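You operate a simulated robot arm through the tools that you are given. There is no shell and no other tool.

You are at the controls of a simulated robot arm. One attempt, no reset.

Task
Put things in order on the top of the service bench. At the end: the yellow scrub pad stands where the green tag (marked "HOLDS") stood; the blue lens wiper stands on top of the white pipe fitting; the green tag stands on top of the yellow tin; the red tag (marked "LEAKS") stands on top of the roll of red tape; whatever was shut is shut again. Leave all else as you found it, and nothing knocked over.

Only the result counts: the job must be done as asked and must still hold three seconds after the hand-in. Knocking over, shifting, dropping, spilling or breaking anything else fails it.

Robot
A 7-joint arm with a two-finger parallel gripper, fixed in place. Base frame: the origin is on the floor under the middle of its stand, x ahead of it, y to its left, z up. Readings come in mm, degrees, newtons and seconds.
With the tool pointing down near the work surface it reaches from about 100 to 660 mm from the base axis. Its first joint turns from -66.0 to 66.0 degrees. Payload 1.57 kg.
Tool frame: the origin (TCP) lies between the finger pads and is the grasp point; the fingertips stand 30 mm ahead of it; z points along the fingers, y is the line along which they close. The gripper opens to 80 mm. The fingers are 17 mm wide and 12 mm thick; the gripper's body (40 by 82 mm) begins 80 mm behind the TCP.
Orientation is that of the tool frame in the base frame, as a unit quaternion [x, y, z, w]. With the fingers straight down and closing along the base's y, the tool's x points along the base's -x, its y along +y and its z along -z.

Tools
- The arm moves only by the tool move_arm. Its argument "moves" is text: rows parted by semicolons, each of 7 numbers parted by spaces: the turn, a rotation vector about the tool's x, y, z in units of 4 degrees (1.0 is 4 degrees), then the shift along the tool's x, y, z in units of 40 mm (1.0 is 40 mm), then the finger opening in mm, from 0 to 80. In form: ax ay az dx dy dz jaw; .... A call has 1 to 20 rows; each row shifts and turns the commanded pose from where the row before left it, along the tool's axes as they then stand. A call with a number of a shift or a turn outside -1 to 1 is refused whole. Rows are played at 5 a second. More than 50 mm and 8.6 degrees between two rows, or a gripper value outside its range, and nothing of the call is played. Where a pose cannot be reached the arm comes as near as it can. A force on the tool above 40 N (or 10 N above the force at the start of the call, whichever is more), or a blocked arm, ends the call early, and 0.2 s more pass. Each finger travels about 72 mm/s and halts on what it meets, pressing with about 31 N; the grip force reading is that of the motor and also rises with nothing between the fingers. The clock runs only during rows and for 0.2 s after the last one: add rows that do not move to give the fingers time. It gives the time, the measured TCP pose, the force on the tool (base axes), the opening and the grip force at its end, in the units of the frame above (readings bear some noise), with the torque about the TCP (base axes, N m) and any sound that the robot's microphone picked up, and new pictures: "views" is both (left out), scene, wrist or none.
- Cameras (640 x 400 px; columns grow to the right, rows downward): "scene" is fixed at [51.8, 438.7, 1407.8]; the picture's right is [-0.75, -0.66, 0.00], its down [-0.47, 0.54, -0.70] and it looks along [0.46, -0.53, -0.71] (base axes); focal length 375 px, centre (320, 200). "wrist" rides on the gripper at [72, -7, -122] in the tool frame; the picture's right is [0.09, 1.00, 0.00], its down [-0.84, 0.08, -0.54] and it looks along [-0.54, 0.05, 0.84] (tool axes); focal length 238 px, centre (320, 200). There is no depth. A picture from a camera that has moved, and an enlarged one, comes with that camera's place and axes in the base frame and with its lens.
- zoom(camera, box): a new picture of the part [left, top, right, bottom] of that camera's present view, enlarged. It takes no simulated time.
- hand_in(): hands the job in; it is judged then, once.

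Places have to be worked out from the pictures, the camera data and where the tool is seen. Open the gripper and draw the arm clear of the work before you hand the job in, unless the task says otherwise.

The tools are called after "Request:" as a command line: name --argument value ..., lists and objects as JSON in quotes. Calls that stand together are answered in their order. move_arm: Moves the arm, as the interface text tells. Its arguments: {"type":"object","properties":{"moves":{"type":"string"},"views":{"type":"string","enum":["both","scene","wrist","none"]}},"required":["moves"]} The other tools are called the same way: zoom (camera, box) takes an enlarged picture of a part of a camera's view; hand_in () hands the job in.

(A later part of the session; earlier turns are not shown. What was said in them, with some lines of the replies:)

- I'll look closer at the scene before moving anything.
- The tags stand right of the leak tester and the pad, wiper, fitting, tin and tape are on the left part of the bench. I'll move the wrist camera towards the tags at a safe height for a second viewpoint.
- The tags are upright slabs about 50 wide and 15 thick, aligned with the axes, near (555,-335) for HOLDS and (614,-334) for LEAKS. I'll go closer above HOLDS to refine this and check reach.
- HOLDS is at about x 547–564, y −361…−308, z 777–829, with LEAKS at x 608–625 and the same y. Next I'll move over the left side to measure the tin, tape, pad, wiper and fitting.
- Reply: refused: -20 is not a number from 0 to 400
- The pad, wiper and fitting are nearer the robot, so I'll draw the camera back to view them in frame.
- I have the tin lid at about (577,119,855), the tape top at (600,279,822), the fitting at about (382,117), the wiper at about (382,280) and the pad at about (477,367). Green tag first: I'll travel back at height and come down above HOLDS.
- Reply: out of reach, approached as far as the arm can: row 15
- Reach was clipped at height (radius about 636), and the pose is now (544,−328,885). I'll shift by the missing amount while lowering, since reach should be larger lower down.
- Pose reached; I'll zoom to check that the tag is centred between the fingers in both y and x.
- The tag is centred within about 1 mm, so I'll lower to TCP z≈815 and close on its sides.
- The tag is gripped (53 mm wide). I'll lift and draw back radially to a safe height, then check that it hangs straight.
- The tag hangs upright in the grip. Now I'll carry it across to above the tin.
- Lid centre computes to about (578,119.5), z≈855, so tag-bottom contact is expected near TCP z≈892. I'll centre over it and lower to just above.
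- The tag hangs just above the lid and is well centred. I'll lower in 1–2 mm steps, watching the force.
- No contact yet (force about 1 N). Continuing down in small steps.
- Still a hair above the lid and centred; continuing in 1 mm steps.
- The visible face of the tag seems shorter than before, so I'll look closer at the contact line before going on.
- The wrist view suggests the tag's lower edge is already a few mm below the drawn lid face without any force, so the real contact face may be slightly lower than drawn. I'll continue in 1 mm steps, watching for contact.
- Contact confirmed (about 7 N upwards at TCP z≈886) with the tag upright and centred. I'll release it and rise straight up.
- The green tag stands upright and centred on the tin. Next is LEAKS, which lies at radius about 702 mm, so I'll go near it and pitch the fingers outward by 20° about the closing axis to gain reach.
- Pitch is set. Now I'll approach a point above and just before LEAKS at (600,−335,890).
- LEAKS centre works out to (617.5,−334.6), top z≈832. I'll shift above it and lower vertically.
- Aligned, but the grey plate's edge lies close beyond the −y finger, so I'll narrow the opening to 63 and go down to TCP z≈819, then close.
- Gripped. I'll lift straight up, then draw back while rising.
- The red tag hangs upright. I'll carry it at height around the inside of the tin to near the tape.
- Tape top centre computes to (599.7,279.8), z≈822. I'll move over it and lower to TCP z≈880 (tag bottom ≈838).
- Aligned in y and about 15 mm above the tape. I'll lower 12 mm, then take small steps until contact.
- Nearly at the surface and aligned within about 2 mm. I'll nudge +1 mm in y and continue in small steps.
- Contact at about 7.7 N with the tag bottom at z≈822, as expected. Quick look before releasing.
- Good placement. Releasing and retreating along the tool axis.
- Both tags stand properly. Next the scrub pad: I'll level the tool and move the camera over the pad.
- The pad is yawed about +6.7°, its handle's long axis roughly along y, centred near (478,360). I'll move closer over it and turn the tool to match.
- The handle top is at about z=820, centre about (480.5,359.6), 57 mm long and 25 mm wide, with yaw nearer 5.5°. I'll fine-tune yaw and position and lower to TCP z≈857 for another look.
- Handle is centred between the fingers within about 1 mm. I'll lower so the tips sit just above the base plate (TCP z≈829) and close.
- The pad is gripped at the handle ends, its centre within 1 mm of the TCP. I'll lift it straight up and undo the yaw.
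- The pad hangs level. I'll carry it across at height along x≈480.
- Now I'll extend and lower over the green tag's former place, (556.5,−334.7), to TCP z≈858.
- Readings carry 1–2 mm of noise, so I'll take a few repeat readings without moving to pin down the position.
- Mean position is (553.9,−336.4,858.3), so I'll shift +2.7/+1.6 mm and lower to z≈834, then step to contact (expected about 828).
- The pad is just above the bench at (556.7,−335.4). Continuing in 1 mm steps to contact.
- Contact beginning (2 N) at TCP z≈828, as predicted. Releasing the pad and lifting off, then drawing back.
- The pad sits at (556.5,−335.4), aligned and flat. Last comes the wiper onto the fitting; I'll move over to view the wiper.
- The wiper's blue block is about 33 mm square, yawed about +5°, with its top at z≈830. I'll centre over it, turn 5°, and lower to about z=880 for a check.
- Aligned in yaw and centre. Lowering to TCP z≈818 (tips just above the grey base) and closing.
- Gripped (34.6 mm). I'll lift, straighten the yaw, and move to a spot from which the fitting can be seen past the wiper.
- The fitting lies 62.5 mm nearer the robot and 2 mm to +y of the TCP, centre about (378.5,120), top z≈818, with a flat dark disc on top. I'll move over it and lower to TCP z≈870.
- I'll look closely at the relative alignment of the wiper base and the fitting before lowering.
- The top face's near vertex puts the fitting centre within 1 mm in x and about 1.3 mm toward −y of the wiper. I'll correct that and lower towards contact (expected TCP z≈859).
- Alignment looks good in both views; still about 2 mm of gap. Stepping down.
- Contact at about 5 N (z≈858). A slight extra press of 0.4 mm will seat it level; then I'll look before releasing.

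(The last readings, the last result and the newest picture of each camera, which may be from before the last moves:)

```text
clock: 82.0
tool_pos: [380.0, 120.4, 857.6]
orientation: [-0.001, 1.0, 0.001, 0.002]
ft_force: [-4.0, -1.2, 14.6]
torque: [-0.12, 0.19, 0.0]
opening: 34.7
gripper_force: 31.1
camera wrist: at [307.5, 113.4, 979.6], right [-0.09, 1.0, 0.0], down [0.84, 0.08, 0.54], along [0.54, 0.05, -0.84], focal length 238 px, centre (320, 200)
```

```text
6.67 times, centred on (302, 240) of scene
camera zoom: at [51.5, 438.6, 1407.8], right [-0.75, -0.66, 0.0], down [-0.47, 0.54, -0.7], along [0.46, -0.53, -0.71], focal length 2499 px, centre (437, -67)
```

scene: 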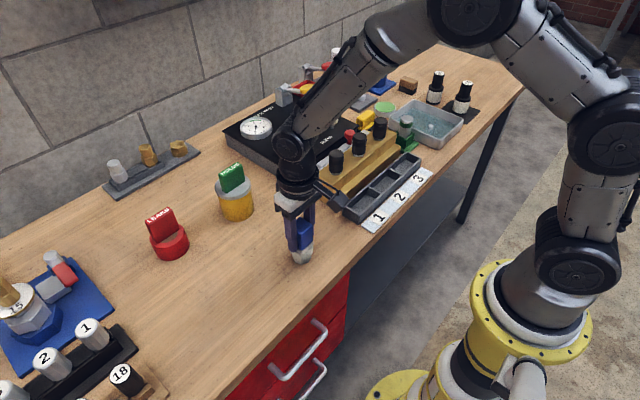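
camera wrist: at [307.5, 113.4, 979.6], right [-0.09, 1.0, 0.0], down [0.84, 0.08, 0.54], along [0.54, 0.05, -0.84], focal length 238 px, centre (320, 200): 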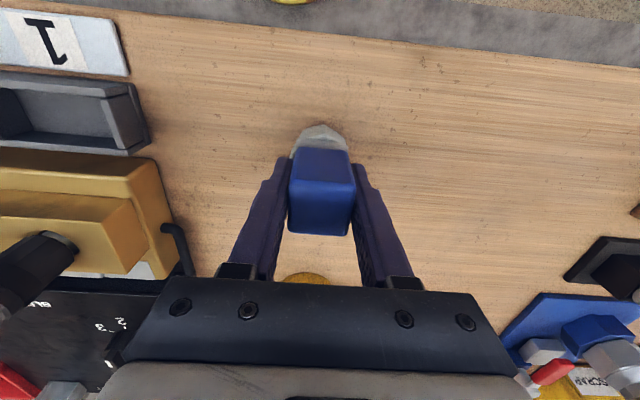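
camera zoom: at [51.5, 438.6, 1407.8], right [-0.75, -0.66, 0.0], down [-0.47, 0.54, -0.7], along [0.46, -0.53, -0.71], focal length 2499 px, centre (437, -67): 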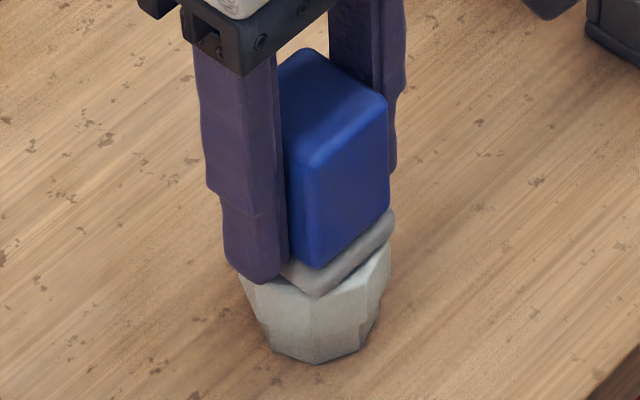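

Seated firmly (14 N). I'll ease off 0.5 mm to take out side load, then release gently and rise.

Request:
move_arm --moves "0 0 0 0 0 -0.013 20; 0 0 0 0 0 0 20" --views "none"

Request:
move_arm --moves "0 0 0 0 0 0 38; 0 0 0 0 0 0 42; 0 0 0 0 0 0 50; 0 0 0 0 0 0 56; 0 0 0 0 0 0 56; 0 0 0 0 0 -0.3 56; 0 0 0 0 0 -0.7 56; 0 0 0 0 0 -1 56; 0 0 0 0 0 -1 56; 0 0 0 0 0 0 56" --views "both"

Request:
zoom --camera "scene" --box '[260, 190, 340, 280]'

Request:
zoom --camera "wrist" --box '[240, 80, 400, 220]'

```text
clock: 82.6
tool_pos: [380.8, 120.5, 858.1]
orientation: [0.0, 1.0, 0.0, 0.001]
ft_force: [0.3, -0.9, 11.3]
torque: [-0.1, -0.03, 0.01]
opening: 34.9
gripper_force: 31.0
```

```text
clock: 84.8
tool_pos: [379.3, 122.3, 978.1]
orientation: [0.001, 1.0, 0.0, 0.0]
ft_force: [0.2, -0.5, -0.3]
torque: [0.02, 0.01, 0.01]
opening: 56.0
gripper_force: 0.1
camera wrist: at [306.5, 115.8, 1100.2], right [-0.09, 1.0, 0.0], down [0.84, 0.08, 0.54], along [0.54, 0.05, -0.84], focal length 238 px, centre (320, 200)
```

scene: 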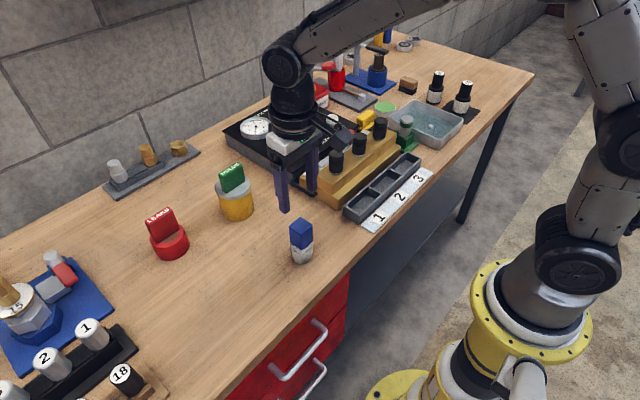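
wrist: 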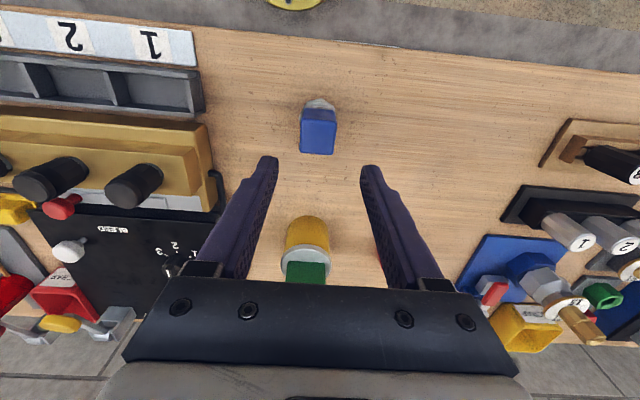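

```text
4.44 times, centred on (300, 235) of scene
camera zoom: at [51.8, 438.7, 1407.8], right [-0.75, -0.66, 0.0], down [-0.47, 0.54, -0.7], along [0.46, -0.53, -0.71], focal length 1666 px, centre (409, 44)
```

zoom: 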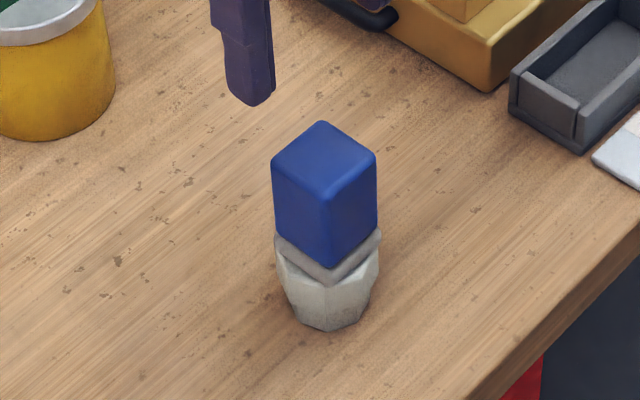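

```text
2.86 times, centred on (320, 150) of wrist
camera zoom: at [306.5, 115.8, 1100.2], right [-0.09, 1.0, 0.0], down [0.84, 0.08, 0.54], along [0.54, 0.05, -0.84], focal length 681 px, centre (320, 343)
```

zoom: 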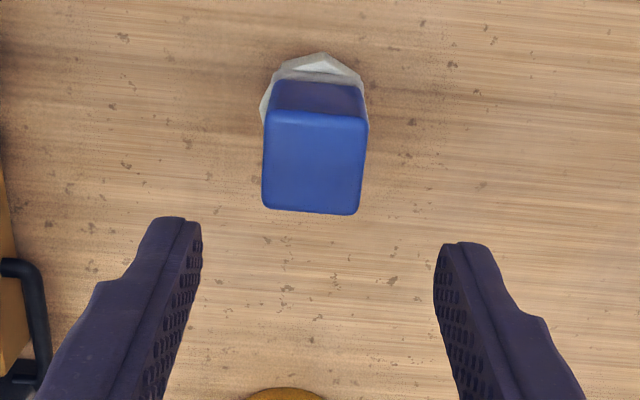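

The wiper stands squarely on the fitting. I'll raise the arm clear to near its starting pose and inspect everything.

Request:
move_arm --moves "0 0 0 0 -0.2 -0.9 60; 0 0 0 0 -0.8 -0.4 70; 0 0 0 -0.4 -0.9 0 80; 0 0 0 -0.4 -0.9 0 80; 0 0 0 -0.4 -0.9 0 80; 0 0 0 -0.4 -0.9 0 80; 0 0 0 -0.4 -0.9 0 80; 0 0 0 0 0 0 80" --views "both"

Request:
zoom --camera "scene" --box '[120, 130, 340, 330]'

Request:
zoom --camera "scene" --box '[260, 60, 480, 200]'

Request:
zoom --camera "wrist" --box '[0, 0, 280, 300]'

Request:
zoom --camera "wrist" --box '[380, 0, 640, 300]'

```text
clock: 86.6
tool_pos: [458.2, -99.5, 1030.6]
orientation: [0.0, 1.0, 0.0, 0.0]
ft_force: [0.4, -0.8, 0.0]
torque: [0.05, 0.0, -0.01]
opening: 80.0
gripper_force: 0.1
camera wrist: at [385.7, -105.7, 1152.4], right [-0.09, 1.0, 0.0], down [0.84, 0.08, 0.54], along [0.54, 0.05, -0.84], focal length 238 px, centre (320, 200)
```

scene: 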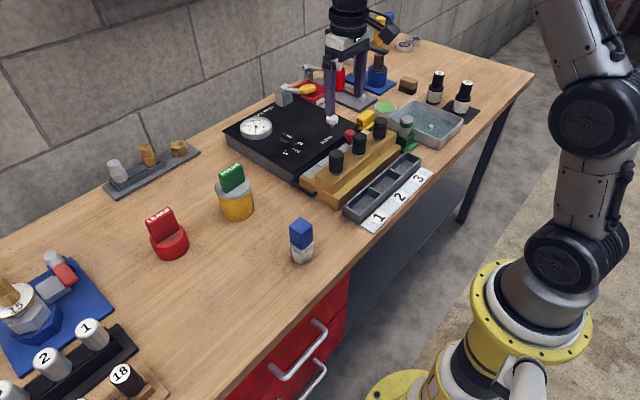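
wrist: 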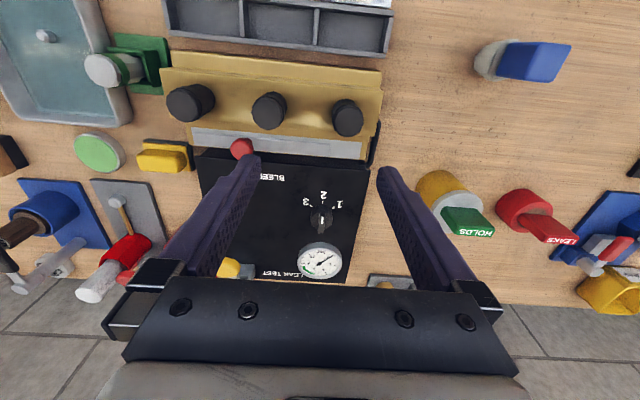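

```text
2.00 times, centred on (230, 230) of scene
camera zoom: at [51.8, 438.6, 1407.8], right [-0.75, -0.66, 0.0], down [-0.47, 0.54, -0.7], along [0.46, -0.53, -0.71], focal length 750 px, centre (500, 140)
```

zoom: 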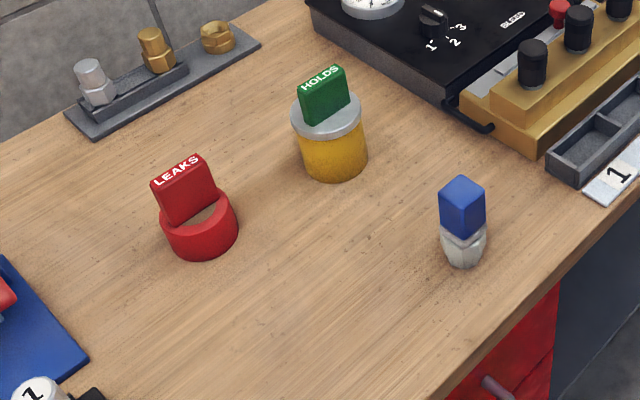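

```text
2.86 times, centred on (370, 130) of scene
camera zoom: at [51.8, 438.6, 1407.8], right [-0.75, -0.66, 0.0], down [-0.47, 0.54, -0.7], along [0.46, -0.53, -0.71], focal length 1071 px, centre (177, 400)
```

zoom: 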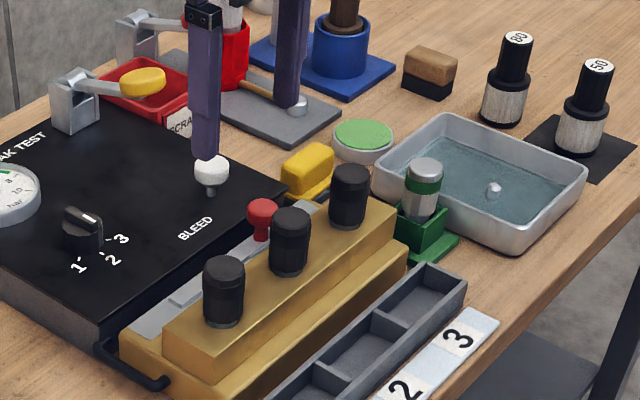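

```text
1.33 times, centred on (140, 150) of wrist
camera zoom: at [385.7, -105.7, 1152.4], right [-0.09, 1.0, 0.0], down [0.84, 0.08, 0.54], along [0.54, 0.05, -0.84], focal length 318 px, centre (560, 267)
```

zoom: 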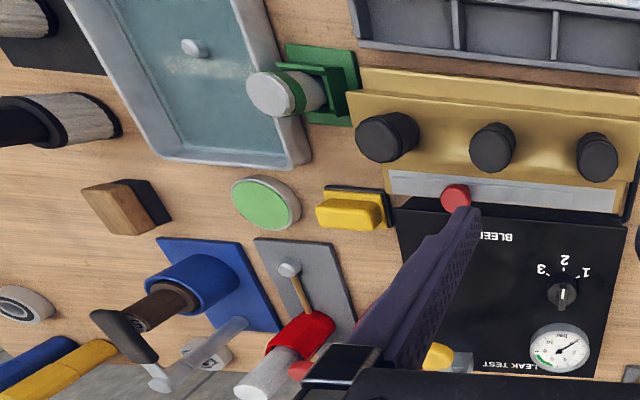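

```text
1.33 times, centred on (510, 150) of wrist
camera zoom: at [385.7, -105.7, 1152.4], right [-0.09, 1.0, 0.0], down [0.84, 0.08, 0.54], along [0.54, 0.05, -0.84], focal length 318 px, centre (67, 267)
```

zoom: 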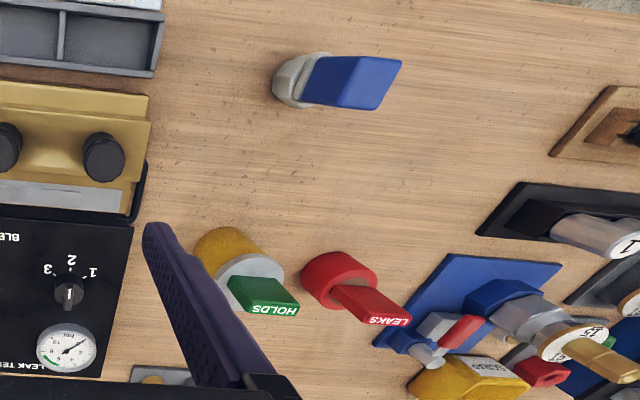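

All four pieces are in place: the pad where HOLDS stood, the wiper on the fitting, HOLDS on the tin and LEAKS on the tape. Everything else matches the first pictures, the drawers are shut, and the gripper is open and clear, so I'm handing in.

Request:
hand_in

```text
The job is handed in.
```

I finished the rearrangement and handed the job in; no verdict has come back yet. In the last pictures before the hand-in:

- **Yellow scrub pad:** it stands flat where the green tag was, within about 1 mm of the tag's old centre.
- **Blue lens wiper:** it stands upright and centred on the white pipe fitting.
- **Green tag ("HOLDS"):** it stands upright and centred on the yellow tin. It touched down about 5 mm lower than the lid is drawn, but it has stayed upright since I let go.
- **Red tag ("LEAKS"):** it stands upright on the roll of red tape.

I opened nothing, and the drawers are still shut. In the pictures, nothing else on the bench has moved or been knocked over. The gripper is open and the arm is clear of the work.
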